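You operate a simulated robot arm through the tools that you are given. There is no shell and no other tool.

You are at the controls of a simulated robot arm. One attempt, no reset.

## Task
Clamp cream block T, tighten its thumb screw and put it in the blue block tray.
Fine: turn the screw while the clamp holds the block; leave the clamp open; the other blocks stay.

It is judged by the outcome, as a careful person would: the job done as asked, and still so three seconds after it is handed in. It fails if anything else is knocked over, pushed out of place, dropped, spilled or broken.

## Robot
A 7-joint arm with a two-finger parallel gripper, fixed in place. Base frame: the origin is on the floor under the middle of its stand, x ahead of it, y to its left, z up. Lengths are in mm, angles in rad, forces in N, time in s.
It reaches about 1247 mm from its shoulder. Its first joint turns from -2.304 to 2.304 rad. Payload 3.91 kg.
The TCP is the grasp point between the finger pads, 30 mm short of the fingertips. In the tool frame z runs along the fingers and y along their closing line. Largest opening 110 mm; finger width 20, thickness 10; the body of the gripper, 48 by 112 mm, starts 55 mm behind the TCP.
Orientation is that of the tool frame in the base frame, as [roll, pitch, yaw] about the fixed x, y, z axes, in that order (R = Rz(yaw) Ry(pitch) Rx(roll)). With the fingers straight down and closing along the base's y, the tool's x points along the base's -x, its y along +y and its z along -z.

## Interface
- The arm moves only by the tool servo_tool. Its argument "series" is a list of rows, each a list of 7 numbers: the opening in per cent of the stroke, from 0 (shut) to 100 (fully open), then the shift along the tool's x, y, z in mm, then the turn, a rotation vector about the tool's x, y, z in degrees. In form: [[gripper, x, y, z, rx, ry, rz], ...]. A call has 1 to 20 rows; each row is the pose to reach, as a shift and turn from the pose commanded when the call began, along the tool's axes at that moment. Each row takes 0.2 s and may step no farther than 50 mm and 0.15 rad from the row before; otherwise, or with a gripper value out of range, the whole call is refused. A pose out of reach is approached as far as the arm can. The call stops where the force on the tool passes 90 N (or 10 N more than at its start, if that is more) or the arm is blocked; 0.2 s more then pass. Each finger travels about 108 mm/s and halts on what it meets, pressing with about 44 N; the grip force reading is that of the motor and also rises with nothing between the fingers. The clock runs only during rows and for 0.2 s after the last one: add rows that repeat a pose to give the fingers time. It gives the time, the measured TCP pose, the force on the tool (base axes), the opening and the grip force at its end, in the units of the frame above (readings bear some noise), with the torque about the TCP (base axes, N m) and any sound that the robot's microphone picked up, and new pictures: "show" is both (left out), scene, wrist or none.
- Cameras (640 x 400 px; columns grow to the right, rows downward): "scene" is fixed at [221.4, -650.3, 1516.9]; the picture's right is [0.97, -0.23, 0.00], its down [-0.06, -0.25, -0.97] and it looks along [0.22, 0.94, -0.26] (base axes); focal length 316 px, centre (320, 200). "wrist" rides on the gripper at [72, 17, -103] in the tool frame; the picture's right is [-0.23, 0.97, 0.00], its down [-0.76, -0.18, -0.62] and it looks along [-0.61, -0.14, 0.78] (tool axes); focal length 222 px, centre (320, 200). There is no depth. A picture from a camera that has moved, and an enlarged one, comes with that camera's place and axes in the base frame and with its lens.
- enlarge(camera, box): a new picture of the part [left, top, right, bottom] of that camera's present view, enlarged. The clock stands still meanwhile.
- hand_in(): hands the job in; it is judged then, once.

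Nothing tells you positions but the pictures and the camera data. Unless the task says otherwise, let go and move clear before handing in.

The tools are called after "Emit:" as name(argument=value, ...) on one line, values as JSON. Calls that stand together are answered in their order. servo_tool: Moves the arm, as the interface text tells. Its arguments: {"type":"object","properties":{"series":{"type":"array","items":{"type":"array","items":{"type":"number"}}},"show":{"type":"string","enum":["both","scene","wrist","none"]}},"required":["series"]} The other tools are called the same way: enlarge (camera, box) takes an enlarged picture of a part of a camera's view; hand_in () hands the job in.

At the start:

```text
clock: 0.0
eef_pos: [269.0, 646.6, 1208.4]
tool_rot: [-3.141, 0.0, -3.138]
wrist_force: [-0.6, 0.3, 0.4]
ft_torque: [0.02, -0.03, -0.02]
grip_width: 110.1
grip_force: 0.0
```

scene: 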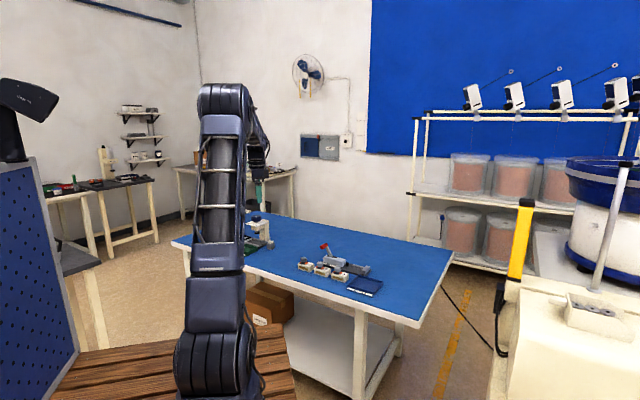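
wrist: 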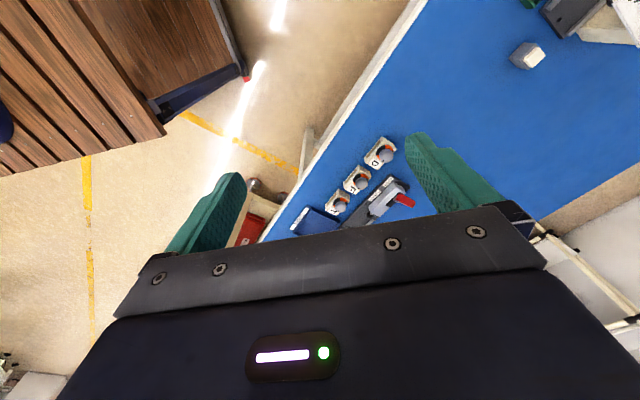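

I see a blue bench with three small cream blocks, a toggle clamp with a red handle and a small dark-blue tray; I'll enlarge the views to find block T and the clamp before moving.

Emit:
enlarge(camera="scene", box=[280, 230, 400, 305])

Emit:
enlarge(camera="wrist", box=[270, 120, 430, 240])

```text
5.33 times, centred on (340, 268) of scene
camera zoom: at [221.4, -650.3, 1516.9], right [0.97, -0.23, 0.0], down [-0.06, -0.25, -0.97], along [0.22, 0.94, -0.26], focal length 1685 px, centre (213, -160)
```

zoom: 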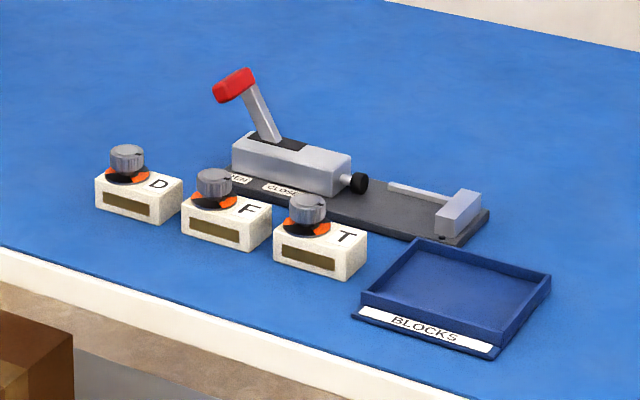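

```text
3.33 times, centred on (350, 180) of wrist
camera zoom: at [196.6, 662.8, 1312.8], right [0.23, 0.97, 0.0], down [0.76, -0.18, 0.62], along [0.61, -0.14, -0.78], focal length 740 px, centre (220, 267)
```

zoom: 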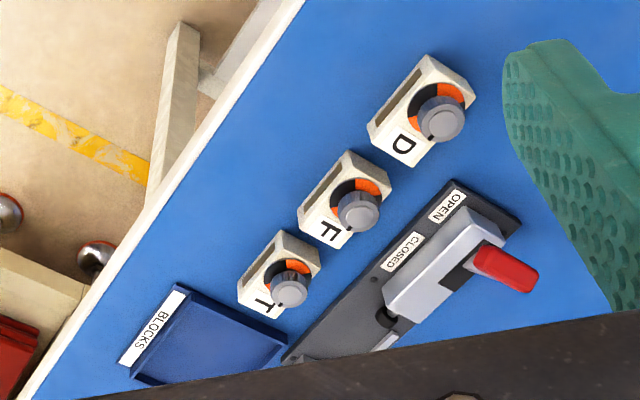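

Block T sits at the tray end of the row at about (606, 631, 830). The clamp lies behind it, parallel to the row at about -45°. I'll move the gripper over this area and turn it 45° so it lines up with the row.

Emit:
servo_tool(series=[[100, -40, 4, 16, 0, 0, 5.6], [100, -80, 8, 32, 0, 0, 11.2], [100, -120, 12, 48, 0, 0, 16.9], [100, -160, 16, 64, 0, 0, 22.5], [100, -200, 20, 80, 0, 0, 28.1], [100, -240, 24, 96, 0, 0, 33.8], [100, -280, 28, 112, 0, 0, 39.4], [100, -321, 33, 128, 0, 0, 45], [100, -321, 33, 128, 0, 0, 45]])

```text
clock: 2.0
eef_pos: [589.3, 679.7, 1079.6]
tool_rot: [3.14, -0.001, 2.356]
wrist_force: [0.1, 0.5, -0.2]
ft_torque: [0.0, 0.0, 0.01]
grip_width: 110.0
grip_force: 0.0
camera wrist: at [551.0, 742.8, 1184.9], right [0.85, 0.53, 0.0], down [0.41, -0.66, 0.62], along [0.33, -0.53, -0.78], focal length 222 px, centre (320, 200)
```

scene: 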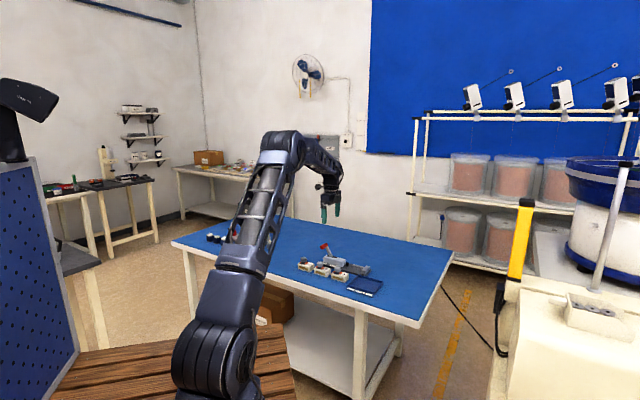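
wrist: 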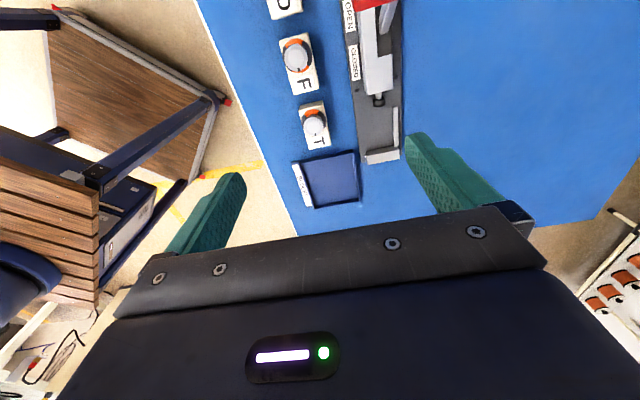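

The view now looks straight down the row, with T, the tray and the clamp between the fingers. I'll enlarge it to measure.

Emit:
enlarge(camera="wrist", box=[270, 80, 430, 220])

Emit:
enlarge(camera="wrist", box=[260, 0, 420, 100])

```text
2.86 times, centred on (350, 150) of wrist
camera zoom: at [551.0, 742.8, 1184.9], right [0.85, 0.53, 0.0], down [0.41, -0.66, 0.62], along [0.33, -0.53, -0.78], focal length 635 px, centre (234, 343)
```

zoom: 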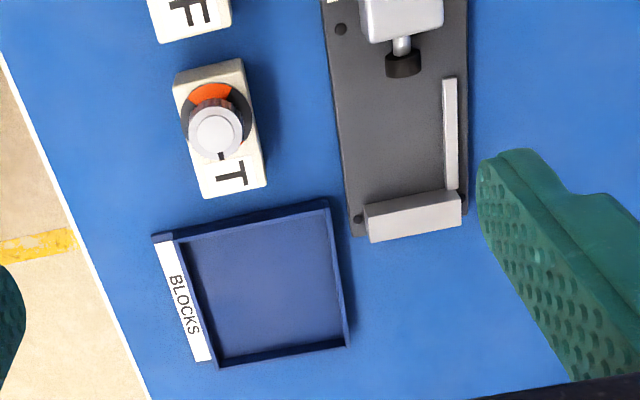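

```text
4.00 times, centred on (340, 50) of wrist
camera zoom: at [551.0, 742.8, 1184.9], right [0.85, 0.53, 0.0], down [0.41, -0.66, 0.62], along [0.33, -0.53, -0.78], focal length 888 px, centre (240, 800)
```

zoom: 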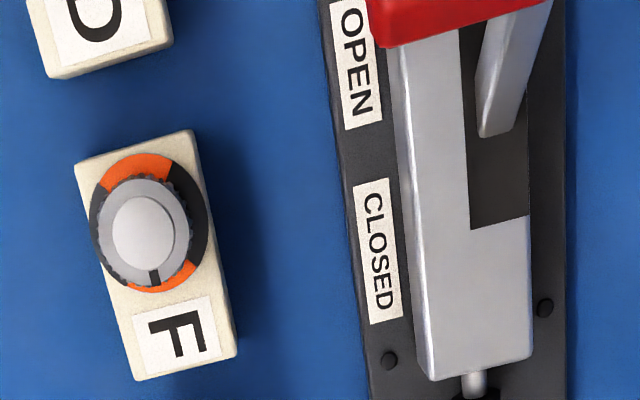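

T's knob comes out near (609, 630, 838), and the block is roughly 75 × 38 mm. I'll lower to directly above T and take a closer second view to triangulate heights.

Emit:
servo_tool(series=[[100, -16, -7, 37, 0, 0, 0], [100, -32, -14, 73, 0, 0, 0], [100, -49, -21, 110, 0, 0, 0], [100, -49, -21, 110, 0, 0, 0]], show="wrist")

Emit:
enlarge(camera="wrist", box=[240, 0, 440, 125])

Emit:
enlarge(camera="wrist", box=[240, 100, 440, 225])

```text
clock: 3.0
eef_pos: [607.8, 631.5, 969.9]
tool_rot: [3.141, 0.0, 2.358]
wrist_force: [-0.4, 0.0, -0.1]
ft_torque: [0.02, 0.02, 0.03]
grip_width: 110.1
grip_force: 0.0
camera wrist: at [569.8, 693.7, 1074.8], right [0.85, 0.53, 0.0], down [0.41, -0.66, 0.62], along [0.33, -0.53, -0.78], focal length 222 px, centre (320, 200)
```

wrist: 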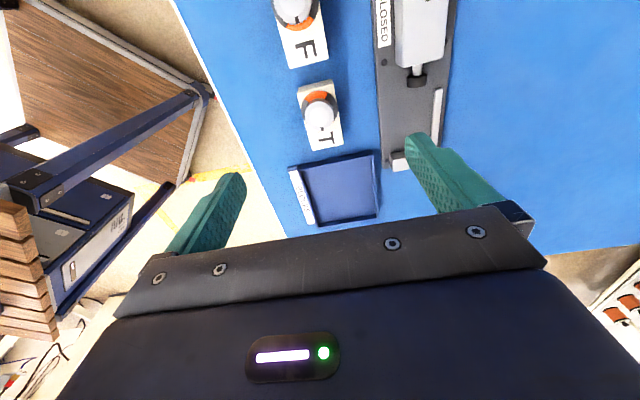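

```text
3.20 times, centred on (340, 62) of wrist
camera zoom: at [569.8, 693.7, 1074.8], right [0.85, 0.53, 0.0], down [0.41, -0.66, 0.62], along [0.33, -0.53, -0.78], focal length 711 px, centre (256, 640)
```

zoom: 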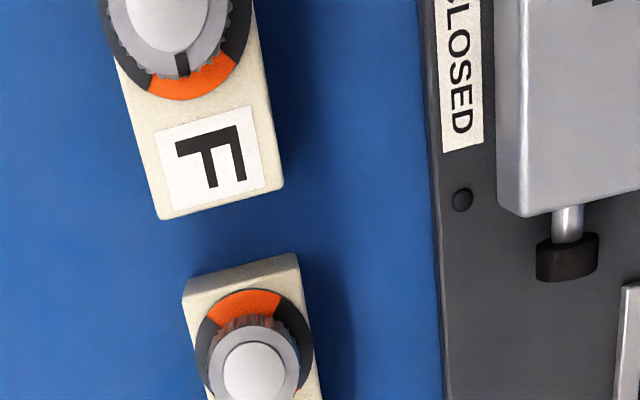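

```text
3.20 times, centred on (340, 162) of wrist
camera zoom: at [569.8, 693.7, 1074.8], right [0.85, 0.53, 0.0], down [0.41, -0.66, 0.62], along [0.33, -0.53, -0.78], focal length 711 px, centre (256, 320)
```

zoom: 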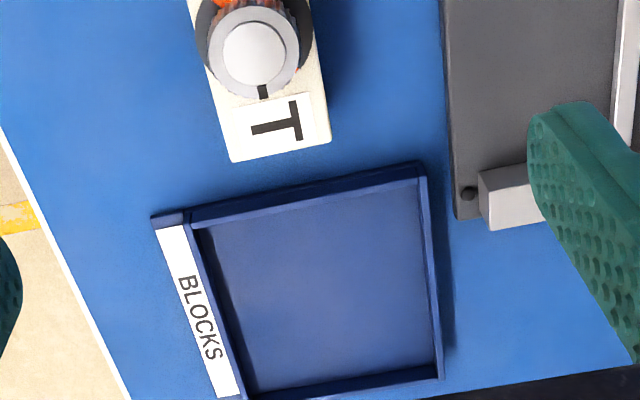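

Moving straight down gave a poor baseline for heights. I'll slide sideways 75 mm over the clamp, which gives a good baseline and a close look at its nest.

Emit:
servo_tool(series=[[100, 0, 38, 0, 0, 0, 0], [100, 0, 75, 0, 0, 0, 0], [100, 0, 75, 0, 0, 0, 0]], show="wrist")

Emit:
enlarge(camera="wrist", box=[200, 0, 400, 125])

Emit:
enlarge(camera="wrist", box=[200, 80, 400, 205])

Emit:
enlarge(camera="scene", box=[295, 235, 385, 300])

```text
clock: 3.8
eef_pos: [661.5, 683.7, 970.6]
tool_rot: [-3.141, 0.0, 2.359]
wrist_force: [0.4, -0.4, 0.5]
ft_torque: [-0.02, 0.04, 0.01]
grip_width: 110.1
grip_force: 0.1
camera wrist: at [623.4, 746.1, 1074.6], right [0.85, 0.53, 0.0], down [0.41, -0.66, 0.62], along [0.33, -0.53, -0.78], focal length 222 px, centre (320, 200)
```

wrist: 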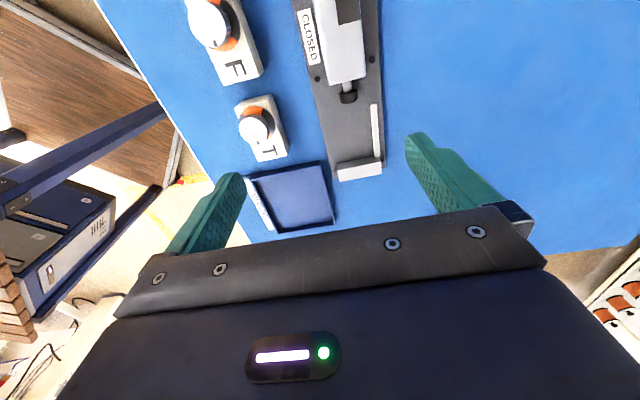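

```text
3.20 times, centred on (300, 62) of wrist
camera zoom: at [623.4, 746.1, 1074.6], right [0.85, 0.53, 0.0], down [0.41, -0.66, 0.62], along [0.33, -0.53, -0.78], focal length 711 px, centre (384, 640)
```

zoom: 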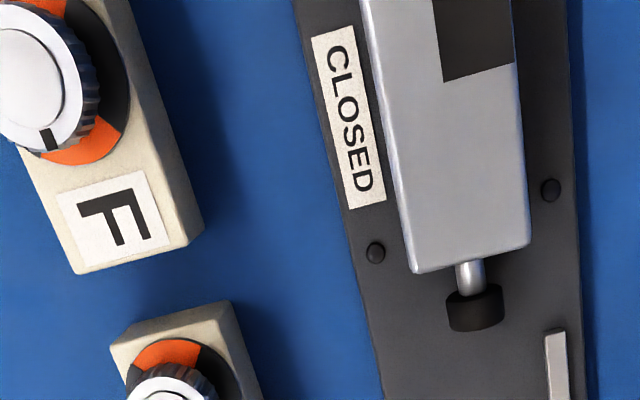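

```text
3.20 times, centred on (300, 142) of wrist
camera zoom: at [623.4, 746.1, 1074.6], right [0.85, 0.53, 0.0], down [0.41, -0.66, 0.62], along [0.33, -0.53, -0.78], focal length 711 px, centre (384, 384)
```

zoom: 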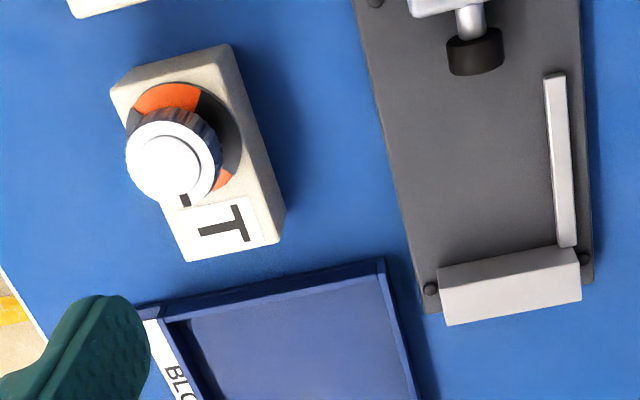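

```text
6.15 times, centred on (340, 268) of scene
camera zoom: at [221.4, -650.3, 1516.9], right [0.97, -0.23, 0.0], down [-0.06, -0.25, -0.97], along [0.22, 0.94, -0.26], focal length 1945 px, centre (197, -215)
```

zoom: 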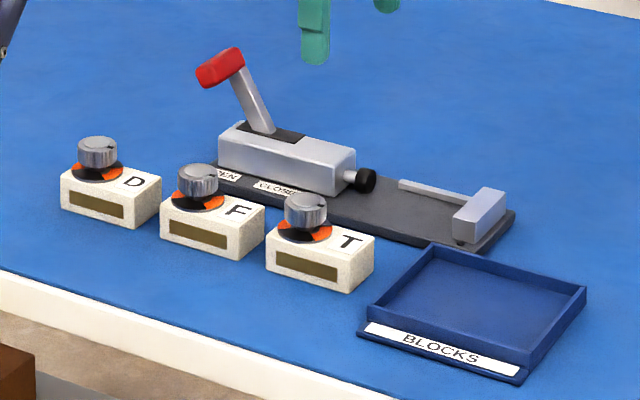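

I'll enlarge the block and the clamp nest further for exact edges.

Emit:
enlarge(camera="wrist", box=[225, 85, 305, 170])

Emit:
enlarge(camera="wrist", box=[305, 60, 405, 190])

Emit:
enlarge(camera="wrist", box=[170, 0, 270, 90])

```text
4.71 times, centred on (265, 128) of wrist
camera zoom: at [623.4, 746.1, 1074.6], right [0.85, 0.53, 0.0], down [0.41, -0.66, 0.62], along [0.33, -0.53, -0.78], focal length 1045 px, centre (579, 541)
```

zoom: 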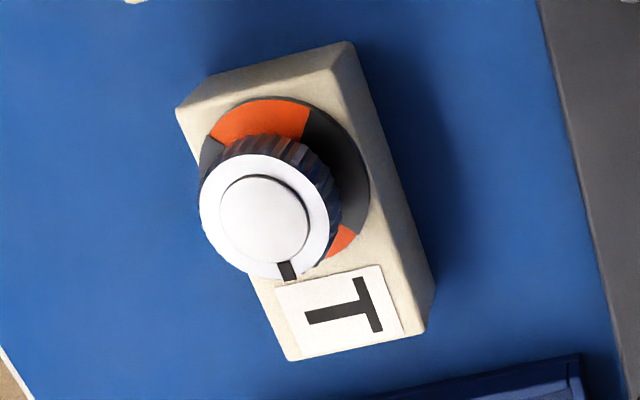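

```text
3.08 times, centred on (355, 125) of wrist
camera zoom: at [623.4, 746.1, 1074.6], right [0.85, 0.53, 0.0], down [0.41, -0.66, 0.62], along [0.33, -0.53, -0.78], focal length 684 px, centre (212, 431)
```

zoom: 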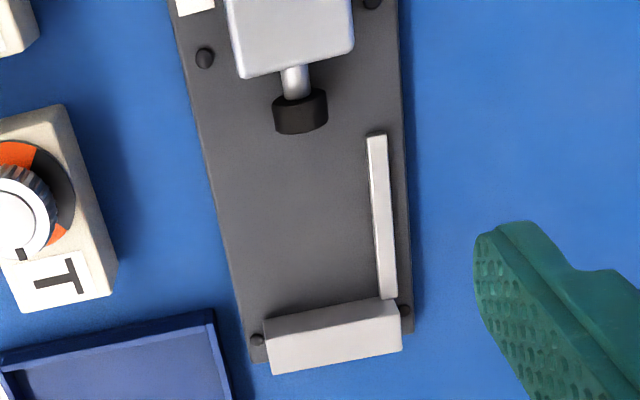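

```text
4.44 times, centred on (220, 45) of wrist
camera zoom: at [623.4, 746.1, 1074.6], right [0.85, 0.53, 0.0], down [0.41, -0.66, 0.62], along [0.33, -0.53, -0.78], focal length 987 px, centre (764, 889)
```

zoom: 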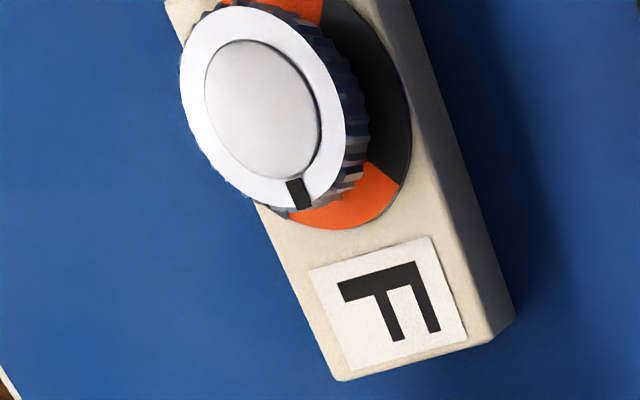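

I'll take a tighter scene zoom for the block height and the clamp profile.

Emit:
enlarge(camera="scene", box=[325, 255, 365, 285])

Emit:
enlarge(camera="scene", box=[320, 235, 385, 280])

Emit:
enlarge(camera="scene", box=[340, 260, 390, 300])

```text
13.33 times, centred on (345, 270) of scene
camera zoom: at [221.4, -650.3, 1516.9], right [0.97, -0.23, 0.0], down [-0.06, -0.25, -0.97], along [0.22, 0.94, -0.26], focal length 4214 px, centre (-13, -733)
```

zoom: 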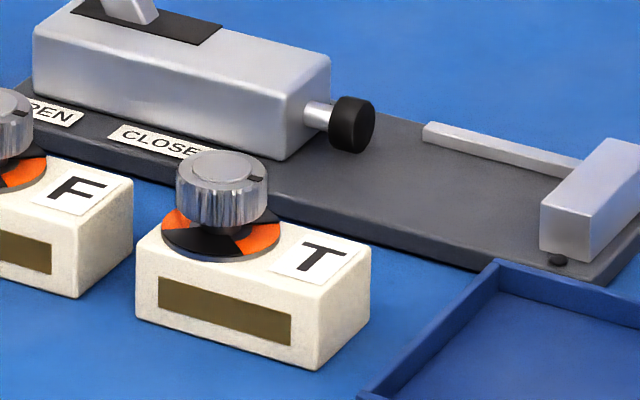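

```text
8.89 times, centred on (352, 258) of scene
camera zoom: at [221.4, -650.3, 1516.9], right [0.97, -0.23, 0.0], down [-0.06, -0.25, -0.97], along [0.22, 0.94, -0.26], focal length 2809 px, centre (31, -311)
```

zoom: 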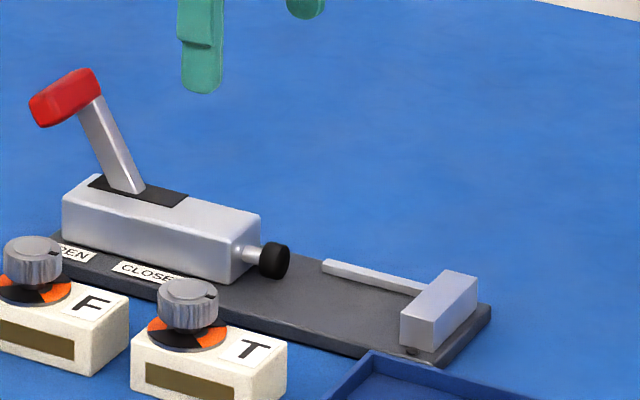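

```text
10.00 times, centred on (365, 280) of scene
camera zoom: at [221.4, -650.3, 1516.9], right [0.97, -0.23, 0.0], down [-0.06, -0.25, -0.97], along [0.22, 0.94, -0.26], focal length 3160 px, centre (-130, -600)
```

zoom: 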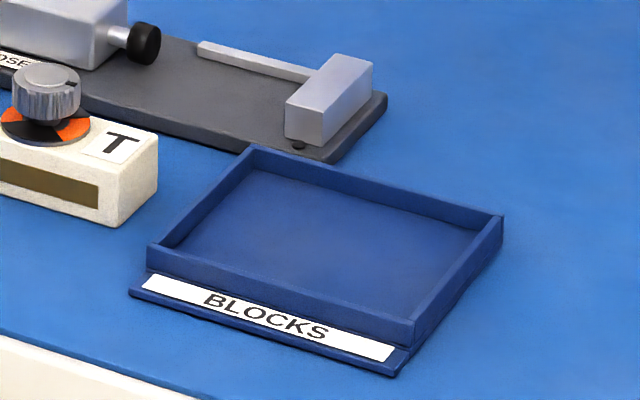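

The table is at about z 782, T's top at about 810 and its knob top at about 835. The clamp nest runs between the plunger and the stop, with a low fence on the far side. I'll hover just above T and check alignment before grasping.

Emit:
servo_tool(series=[[100, -6, -26, 20, 0, 0, 0.3], [100, -12, -52, 45, 0, 0, 0.5], [100, -17, -77, 75, 0, 0, 0.8], [100, -17, -77, 90, 0, 0, 0.8], [100, -17, -77, 90, 0, 0, 0.8]])

Emit:
enlarge(camera="wrist", box=[240, 50, 420, 210])

```text
clock: 5.0
eef_pos: [618.3, 617.5, 879.6]
tool_rot: [3.141, 0.001, 2.344]
wrist_force: [0.5, -0.2, 0.0]
ft_torque: [-0.01, -0.01, 0.02]
grip_width: 109.8
grip_force: 0.1
camera wrist: at [580.8, 679.9, 984.8], right [0.86, 0.52, 0.0], down [0.4, -0.67, 0.62], along [0.32, -0.53, -0.78], focal length 222 px, centre (320, 200)
```

scene: 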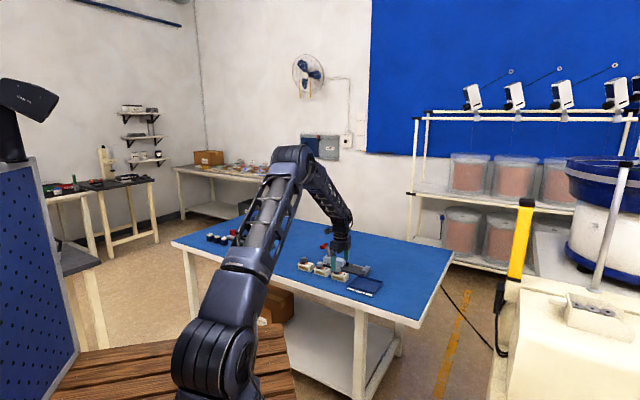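
wrist: 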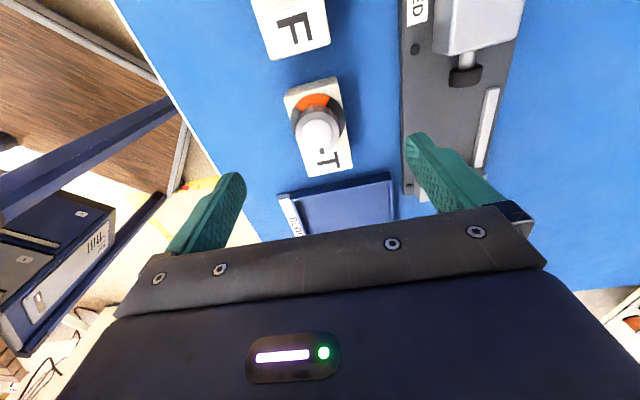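

```text
2.50 times, centred on (330, 130) of wrist
camera zoom: at [580.8, 679.9, 984.8], right [0.86, 0.52, 0.0], down [0.4, -0.67, 0.62], along [0.32, -0.53, -0.78], focal length 555 px, centre (295, 375)
```

zoom: 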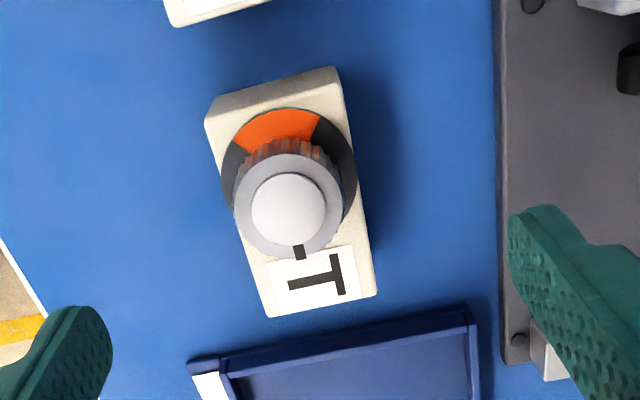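

T is now square to the gripper, its centre about 1.5 mm toward the clamp from the tool axis. I'll go down so the fingertips stop about 12 mm above the table, high enough to clear the clamp's fence later, and close.

Emit:
servo_tool(series=[[100, 0, 1.5, 20, 0, 0, 0], [100, 0, 1.5, 40, 0, 0, 0], [100, 0, 1.5, 55.5, 0, 0, 0], [100, 0, 1.5, 55.5, 0, 0, 0]])

Emit:
enlarge(camera="wrist", box=[200, 60, 440, 220])

Emit:
enlarge(camera="scene", box=[300, 235, 380, 290])

```text
clock: 6.0
eef_pos: [621.3, 619.7, 825.9]
tool_rot: [3.141, -0.002, 2.343]
wrist_force: [-0.2, -0.4, -0.1]
ft_torque: [-0.02, 0.0, -0.02]
grip_width: 109.9
grip_force: 0.0
camera wrist: at [582.6, 681.3, 929.5], right [0.86, 0.52, 0.0], down [0.4, -0.67, 0.62], along [0.32, -0.53, -0.78], focal length 222 px, centre (320, 200)
```

scene: 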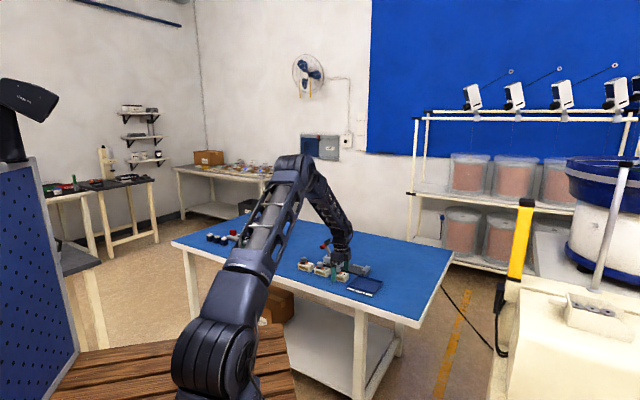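
wrist: 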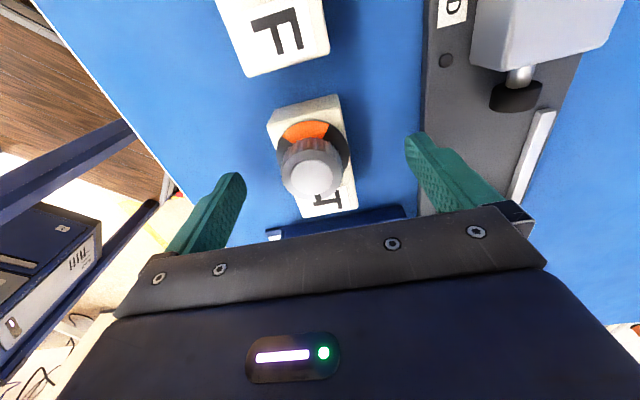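

```text
2.50 times, centred on (320, 140) of wrist
camera zoom: at [582.6, 681.3, 929.5], right [0.86, 0.52, 0.0], down [0.4, -0.67, 0.62], along [0.32, -0.53, -0.78], focal length 555 px, centre (320, 350)
```

zoom: 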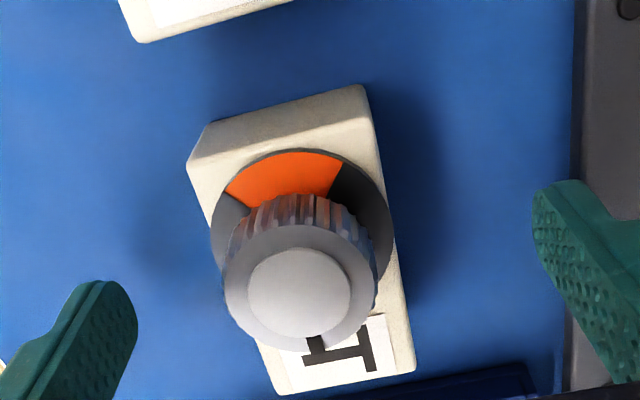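

```text
7.27 times, centred on (340, 262) of scene
camera zoom: at [221.4, -650.3, 1516.9], right [0.97, -0.23, 0.0], down [-0.06, -0.25, -0.97], along [0.22, 0.94, -0.26], focal length 2298 px, centre (174, -254)
```

zoom: 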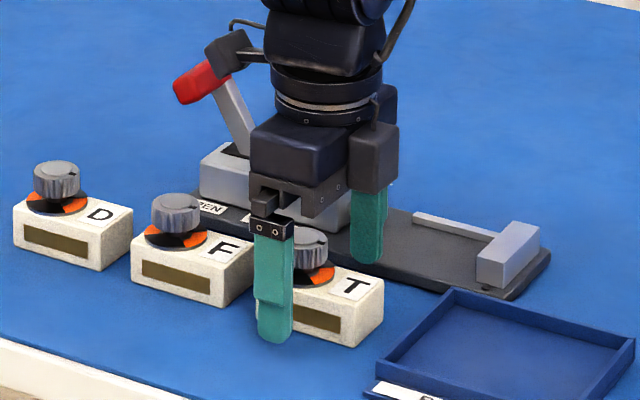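

The fingers straddle T with clearance on both sides, so I'll close on the block now.

Emit:
servo_tool(series=[[60, 0, 0, 0, 0, 0, 0], [30, 0, 0, 0, 0, 0, 0], [10, 0, 0, 0, 0, 0, 0], [10, 0, 0, 0, 0, 0, 0]])

Emit:
enlarge(camera="scene", box=[300, 235, 380, 290])

```text
clock: 7.0
eef_pos: [620.4, 617.2, 826.4]
tool_rot: [-3.141, 0.0, 2.345]
wrist_force: [-0.7, 0.4, 0.4]
ft_torque: [0.01, -0.04, 0.04]
grip_width: 41.3
grip_force: 44.4
camera wrist: at [582.5, 681.3, 929.5], right [0.86, 0.52, 0.0], down [0.4, -0.67, 0.62], along [0.32, -0.53, -0.78], focal length 222 px, centre (320, 200)
```

scene: 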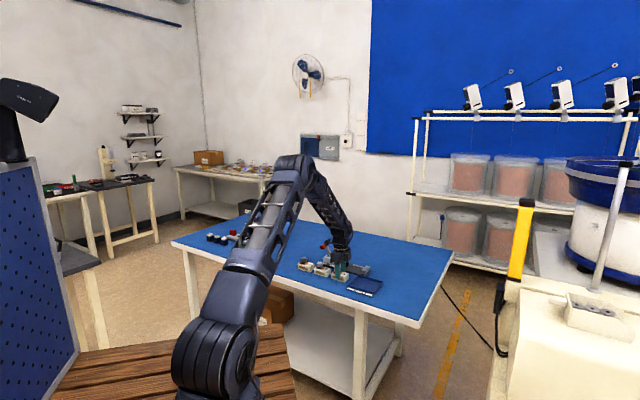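
wrist: 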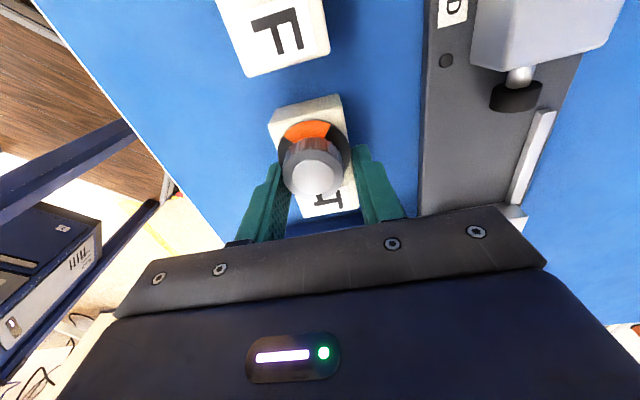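

```text
7.27 times, centred on (340, 262) of scene
camera zoom: at [221.4, -650.3, 1516.9], right [0.97, -0.23, 0.0], down [-0.06, -0.25, -0.97], along [0.22, 0.94, -0.26], focal length 2298 px, centre (174, -254)
```

zoom: 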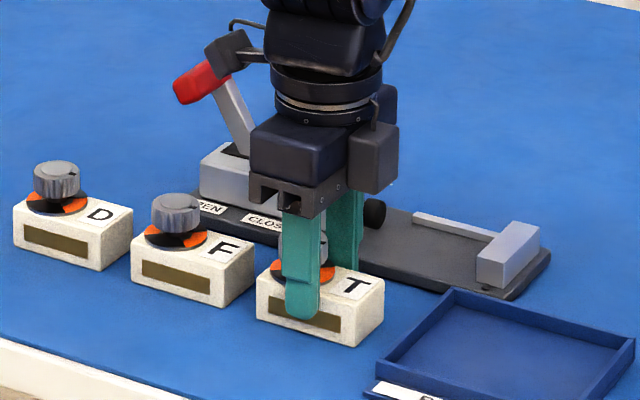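

T is gripped with a 41 mm opening and steady force, its neighbours untouched. I'll lift it 50 mm, carry it over the clamp nest, and check alignment from there.

Emit:
servo_tool(series=[[10, 0, 0, -15, 0, 0, 0], [10, 0, 0, -32, 0, 0, 0], [10, 0, 0, -50, 0, 0, 0], [10, -6, 28, -50, 0, 0, 0], [10, -13, 56, -50, 0, 0, 0], [10, -19, 84, -50, 0, 0, 0], [10, -25, 109, -50, 0, 0, 0], [10, -25, 109, -50, 0, 0, 0]])

Emit:
enlarge(camera="wrist", box=[200, 60, 440, 220])

Emit:
enlarge(camera="scene", box=[310, 225, 390, 280])

```text
clock: 8.8
eef_pos: [716.3, 677.2, 874.9]
tool_rot: [3.141, 0.0, 2.345]
wrist_force: [0.2, -0.2, -2.4]
ft_torque: [0.0, -0.01, 0.0]
grip_width: 41.6
grip_force: 44.0
camera wrist: at [678.9, 739.8, 979.6], right [0.86, 0.52, 0.0], down [0.4, -0.67, 0.62], along [0.32, -0.53, -0.78], focal length 222 px, centre (320, 200)
```

scene: 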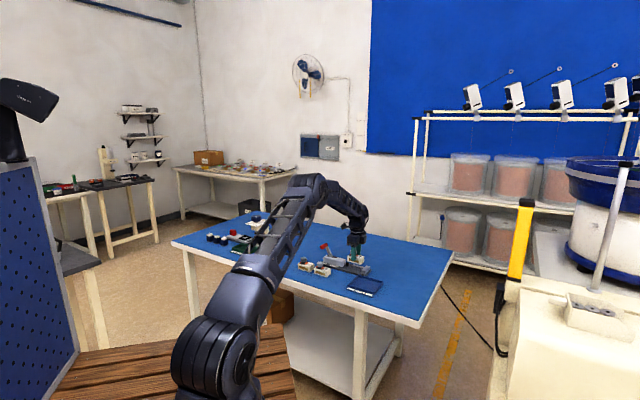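
wrist: 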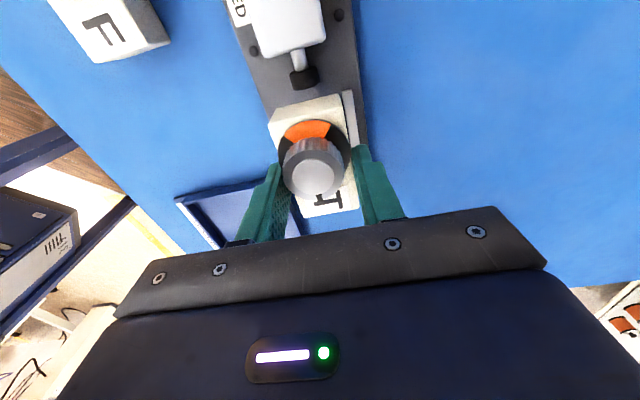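

```text
2.50 times, centred on (320, 140) of wrist
camera zoom: at [678.9, 739.8, 979.6], right [0.86, 0.52, 0.0], down [0.4, -0.67, 0.62], along [0.32, -0.53, -0.78], focal length 555 px, centre (320, 350)
```

zoom: 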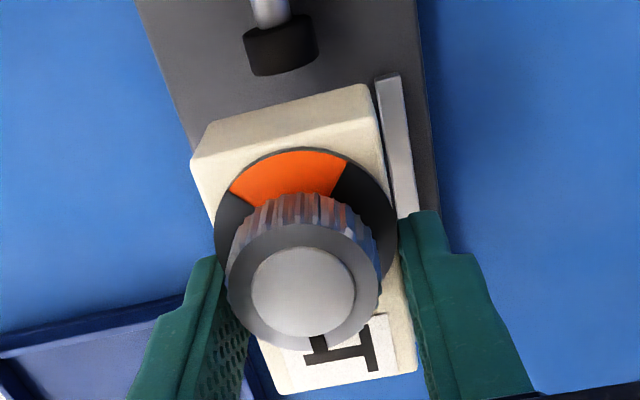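

```text
7.27 times, centred on (350, 252) of scene
camera zoom: at [221.4, -650.3, 1516.9], right [0.97, -0.23, 0.0], down [-0.06, -0.25, -0.97], along [0.22, 0.94, -0.26], focal length 2298 px, centre (102, -182)
```

zoom: 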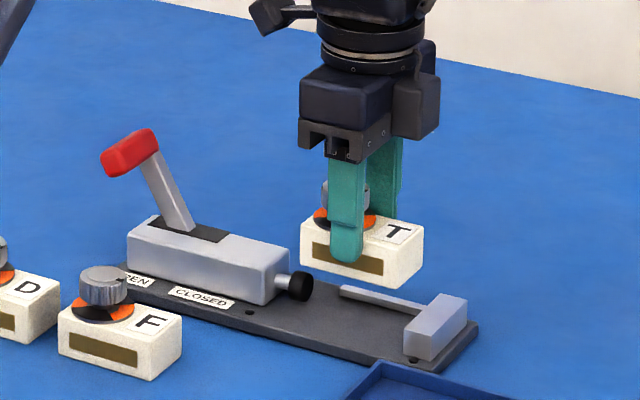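

The block hangs above the nest. The slack between plunger and stop looks like only about 5 mm, so I'll zoom in to measure carefully before lowering.

Emit:
enlarge(camera="scene", box=[340, 248, 375, 276])

Emit:
enlarge(camera="wrist", box=[270, 55, 370, 120])

```text
14.29 times, centred on (358, 262) of scene
camera zoom: at [221.4, -650.3, 1516.9], right [0.97, -0.23, 0.0], down [-0.06, -0.25, -0.97], along [0.22, 0.94, -0.26], focal length 4514 px, centre (-216, -686)
```

zoom: 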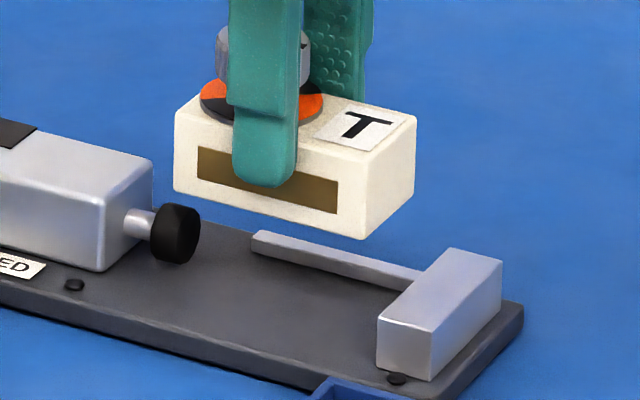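

```text
6.15 times, centred on (320, 88) of wrist
camera zoom: at [678.9, 739.8, 979.6], right [0.86, 0.52, 0.0], down [0.4, -0.67, 0.62], along [0.32, -0.53, -0.78], focal length 1367 px, centre (320, 892)
```

zoom: 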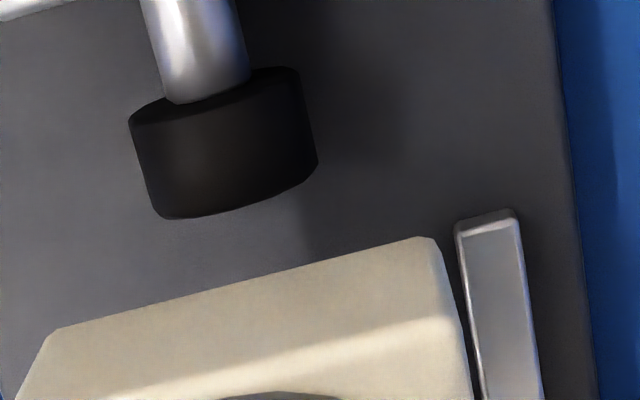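

The nest slack is about 12 mm. At this position the gaps are about 9 mm to the stop and 2.5 mm to the plunger, and the block is centred on the plunger and parallel to the fence. I'll shift 5 mm toward the stop and lower it most of the way.

Emit:
servo_tool(series=[[10, -5, 0, 0, 0, 0, 0], [10, -5, 0, 15, 0, 0, 0], [10, -5, 0, 28, 0, 0, 0], [10, -5, 0, 38, 0, 0, 0], [10, -5, 0, 38, 0, 0, 0]])

Emit:
enlarge(camera="scene", box=[340, 248, 375, 276])

Emit:
enlarge(camera="wrist", box=[240, 55, 400, 215])

```text
clock: 10.0
eef_pos: [718.7, 673.5, 835.7]
tool_rot: [3.141, 0.001, 2.343]
wrist_force: [0.1, -1.0, -1.8]
ft_torque: [-0.01, -0.01, 0.01]
grip_width: 41.7
grip_force: 44.0
camera wrist: at [682.1, 735.8, 941.0], right [0.86, 0.52, 0.0], down [0.4, -0.67, 0.62], along [0.32, -0.53, -0.78], focal length 222 px, centre (320, 200)
```

scene: 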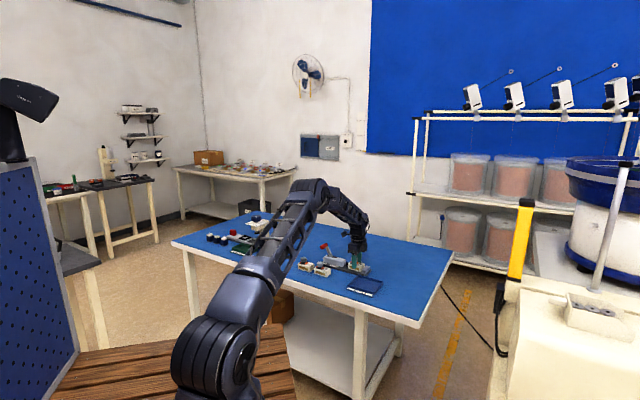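
wrist: 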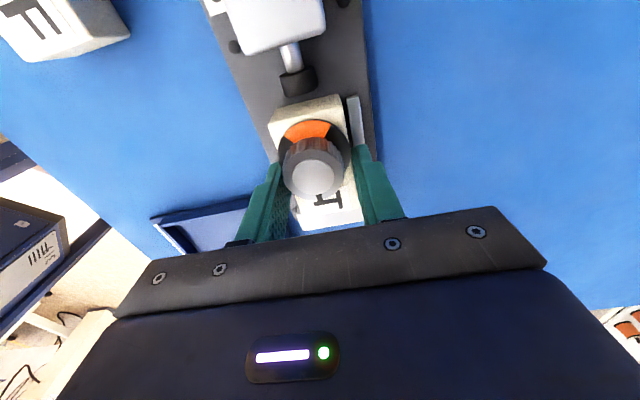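

```text
14.29 times, centred on (358, 262) of scene
camera zoom: at [221.4, -650.3, 1516.9], right [0.97, -0.23, 0.0], down [-0.06, -0.25, -0.97], along [0.22, 0.94, -0.26], focal length 4514 px, centre (-216, -686)
```

zoom: 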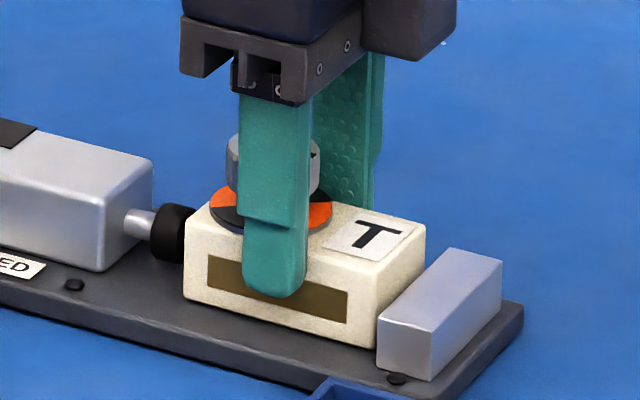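

```text
2.50 times, centred on (320, 135) of wrist
camera zoom: at [682.1, 735.8, 941.0], right [0.86, 0.52, 0.0], down [0.4, -0.67, 0.62], along [0.32, -0.53, -0.78], focal length 555 px, centre (320, 362)
```

zoom: 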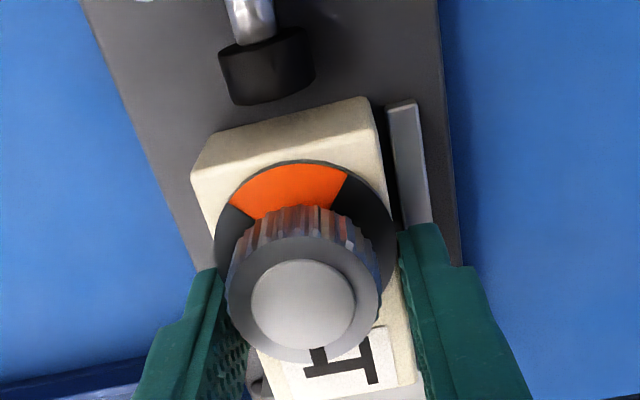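

The block is between plunger and stop with clearance at both ends and about 5 mm left to go down. I'll lower in small steps and watch the force.

Emit:
servo_tool(series=[[10, 0, 0, 1.5, 0, 0, 0], [10, 0, 0, 3, 0, 0, 0], [10, 0, 0, 4, 0, 0, 0], [10, 0, 0, 4, 0, 0, 0]], show="none")

Emit:
enlarge(camera="scene", box=[345, 255, 375, 276])

```text
clock: 11.0
eef_pos: [719.3, 672.9, 837.0]
tool_rot: [3.139, 0.001, 2.343]
wrist_force: [-5.4, -5.1, 34.0]
ft_torque: [-0.36, 0.35, 0.06]
grip_width: 41.1
grip_force: 43.5
```

```text
16.00 times, centred on (360, 266) of scene
camera zoom: at [221.4, -650.3, 1516.9], right [0.97, -0.23, 0.0], down [-0.06, -0.25, -0.97], along [0.22, 0.94, -0.26], focal length 5056 px, centre (-320, -848)
```

zoom: 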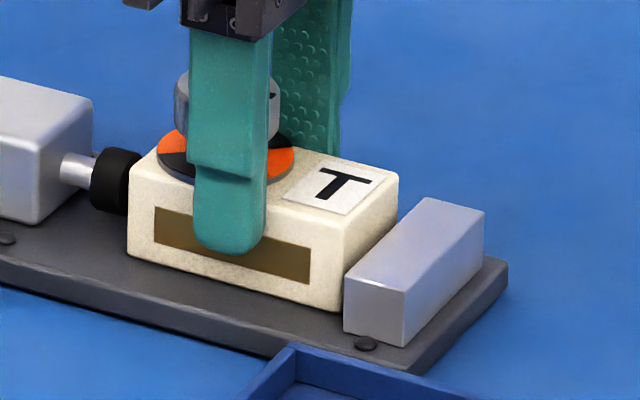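

The block is seated on the plate, with contact at 34 N. I'll relax the downward push, open and rise clear.

Emit:
servo_tool(series=[[10, 0, 0, -1.5, 0, 0, 0], [10, 0, 0, -2.5, 0, 0, 0], [45, 0, 0, -2.5, 0, 0, 0], [60, 0, 0, -2.5, 0, 0, 0], [60, 0, 0, -2.5, 0, 0, 0]], show="wrist")

Emit:
enlarge(camera="scene", box=[345, 255, 375, 276])

```text
clock: 12.2
eef_pos: [719.5, 671.7, 834.9]
tool_rot: [3.141, -0.001, 2.345]
wrist_force: [-0.4, -0.1, 0.3]
ft_torque: [-0.01, 0.01, -0.02]
grip_width: 66.0
grip_force: 0.1
camera wrist: at [682.2, 735.8, 939.5], right [0.86, 0.52, 0.0], down [0.4, -0.67, 0.62], along [0.32, -0.53, -0.78], focal length 222 px, centre (320, 200)
```

wrist: 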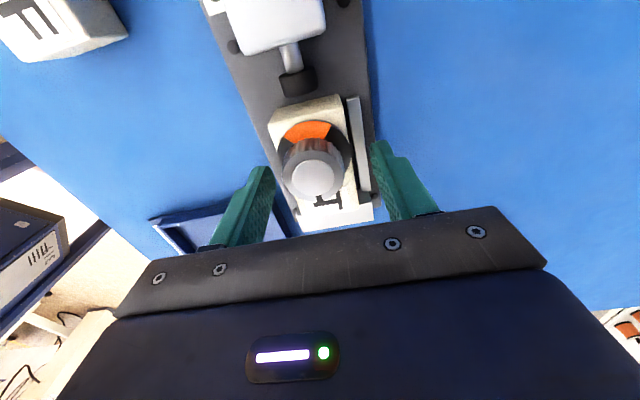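

```text
16.00 times, centred on (360, 266) of scene
camera zoom: at [221.4, -650.3, 1516.9], right [0.97, -0.23, 0.0], down [-0.06, -0.25, -0.97], along [0.22, 0.94, -0.26], focal length 5056 px, centre (-320, -848)
```

zoom: 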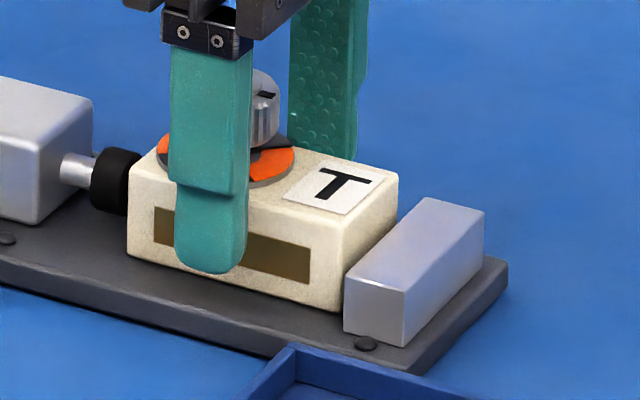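

T stands in the nest by itself. I'll rise and move back toward the lever to look at the red handle from above.

Emit:
servo_tool(series=[[60, 0, 0, -30, 0, 0, 0], [60, 0, 0, -70, 0, 0, 0], [60, 0, 0, -115, 0, 0, 0], [60, 40, 0, -135, 0, 0, 0], [60, 85, 0, -135, 0, 0, 0], [60, 120, 0, -135, 0, 0, 0], [60, 120, 0, -135, 0, 0, 0]])

Emit:
enlarge(camera="wrist", box=[220, 20, 420, 220])

Emit:
enlarge(camera="scene", box=[310, 235, 380, 283])

```text
clock: 13.8
eef_pos: [636.9, 759.3, 970.4]
tool_rot: [3.141, 0.002, 2.344]
wrist_force: [0.0, 0.2, -0.1]
ft_torque: [0.0, 0.01, -0.02]
grip_width: 66.0
grip_force: 0.0
camera wrist: at [599.7, 822.3, 1073.5], right [0.86, 0.52, 0.0], down [0.4, -0.67, 0.62], along [0.32, -0.53, -0.78], focal length 222 px, centre (320, 200)
```

scene: 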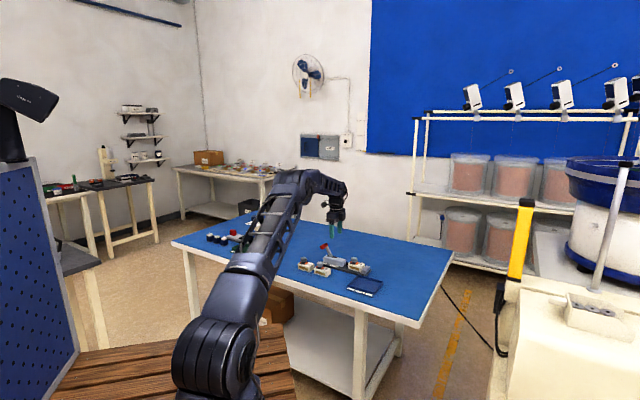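
wrist: 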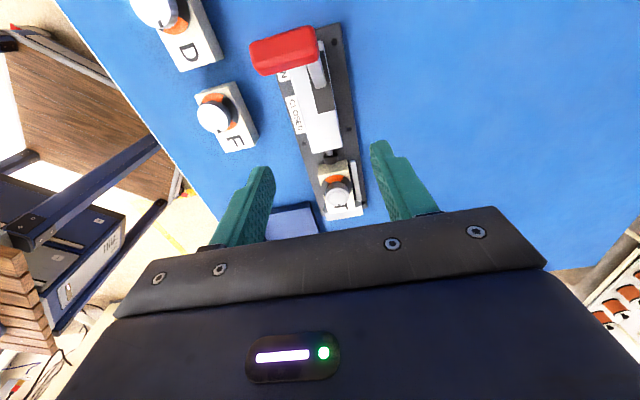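

```text
2.00 times, centred on (320, 120) of wrist
camera zoom: at [599.7, 822.3, 1073.5], right [0.86, 0.52, 0.0], down [0.4, -0.67, 0.62], along [0.32, -0.53, -0.78], focal length 444 px, centre (320, 360)
```

zoom: 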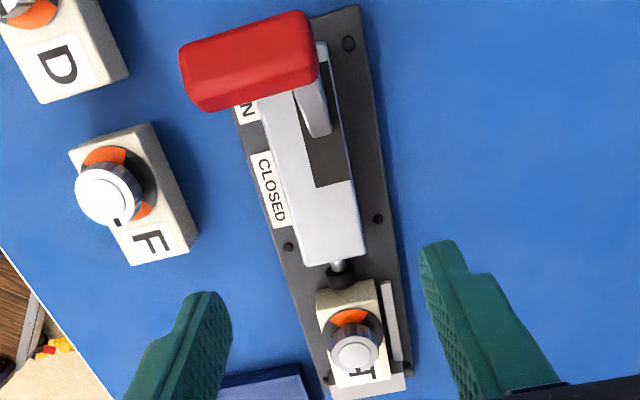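

```text
8.33 times, centred on (345, 259) of scene
camera zoom: at [221.4, -650.3, 1516.9], right [0.97, -0.23, 0.0], down [-0.06, -0.25, -0.97], along [0.22, 0.94, -0.26], focal length 2633 px, centre (112, -292)
```

zoom: 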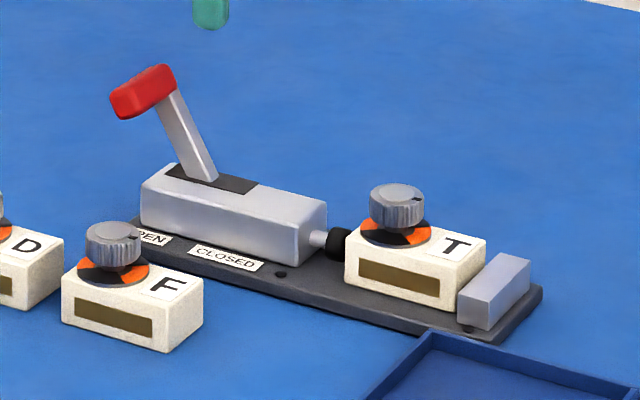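

The lever leans back over OPEN, and its red grip is a bar along the closing line at about r -151 (along the clamp), z 868. I'll shut the fingers, go behind the bar and come down beside it, ready to push toward CLOSED.

Emit:
servo_tool(series=[[40, 35, -2, 0, 0, 0, 0], [20, 75, -4, 0, 0, 0, 0], [0, 112, -4, 0, 0, 0, 0], [0, 112, -4, 25, 0, 0, 0], [0, 112, -4, 55, 0, 0, 0], [0, 112, -4, 80, 0, 0, 0], [0, 112, -4, 80, 0, 0, 0]])

Emit:
enlarge(camera="scene", box=[300, 225, 370, 273])

Emit:
enlarge(camera="wrist", box=[220, 60, 420, 220])

```text
clock: 15.4
eef_pos: [555.9, 835.7, 890.8]
tool_rot: [3.141, 0.0, 2.344]
wrist_force: [0.6, -0.2, -0.1]
ft_torque: [0.03, -0.02, -0.02]
grip_width: 0.0
grip_force: 38.1
camera wrist: at [518.3, 898.8, 994.2], right [0.86, 0.52, 0.0], down [0.4, -0.67, 0.62], along [0.32, -0.53, -0.78], focal length 222 px, centre (320, 200)
```

scene: 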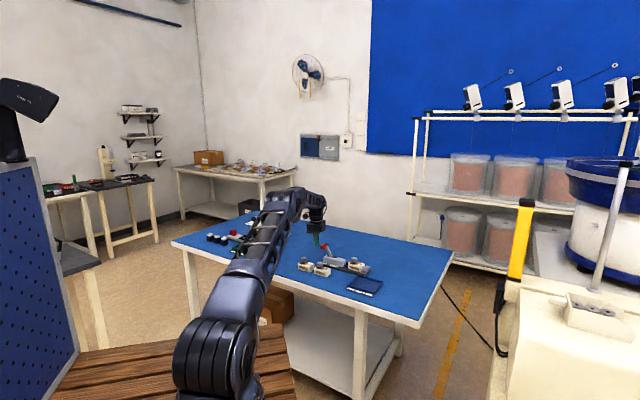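
wrist: 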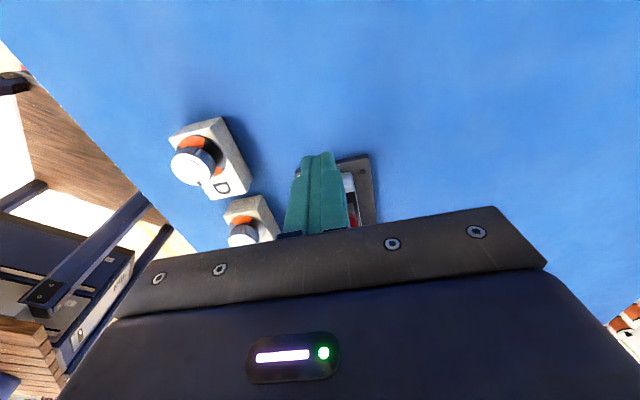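

```text
8.33 times, centred on (335, 249) of scene
camera zoom: at [221.4, -650.3, 1516.9], right [0.97, -0.23, 0.0], down [-0.06, -0.25, -0.97], along [0.22, 0.94, -0.26], focal length 2633 px, centre (195, -208)
```

zoom: 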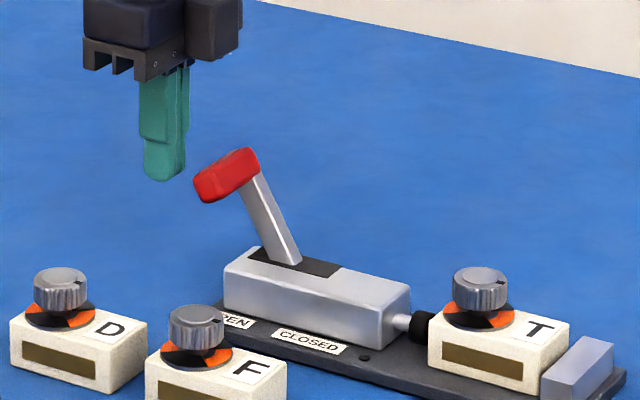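

```text
2.50 times, centred on (320, 140) of wrist
camera zoom: at [518.3, 898.8, 994.2], right [0.86, 0.52, 0.0], down [0.4, -0.67, 0.62], along [0.32, -0.53, -0.78], focal length 555 px, centre (320, 350)
```

zoom: 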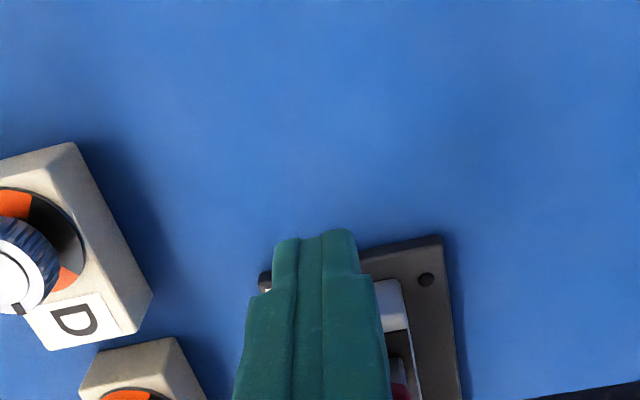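

The shut fingers are about 30 mm behind the bar at the right height. I'll push toward CLOSED in modest steps, watching force and sound.

Emit:
servo_tool(series=[[0, -12, 0, 0, 0, 0, 0], [0, -22, 0, 0, 0, 0, 0], [0, -30, 0, 0, 0, 0, 0], [0, -37, 0, 0, 0, 0, 0], [0, -44, 0, 0, 0, 0, 0], [0, -51, 0, 0, 0, 0, 0], [0, -58, 0, 0, 0, 0, 0]], show="none")

Emit:
enlarge(camera="scene", box=[300, 225, 370, 273])

```text
clock: 17.0
eef_pos: [593.4, 795.5, 895.1]
tool_rot: [3.137, -0.002, 2.344]
wrist_force: [-6.8, 2.9, 32.2]
ft_torque: [-0.37, -0.15, -0.06]
grip_width: 0.2
grip_force: 37.8
```

```text
8.33 times, centred on (335, 249) of scene
camera zoom: at [221.4, -650.3, 1516.9], right [0.97, -0.23, 0.0], down [-0.06, -0.25, -0.97], along [0.22, 0.94, -0.26], focal length 2633 px, centre (195, -208)
```

zoom: 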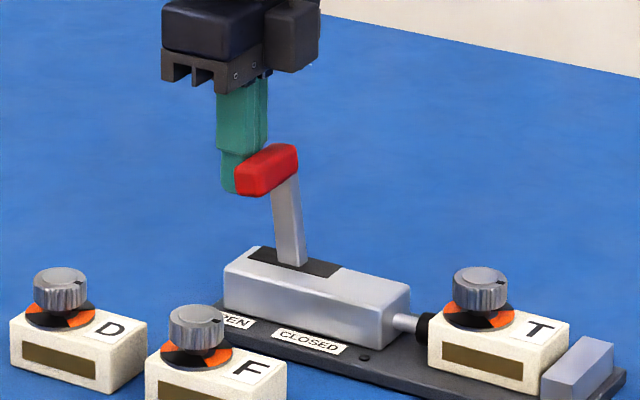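

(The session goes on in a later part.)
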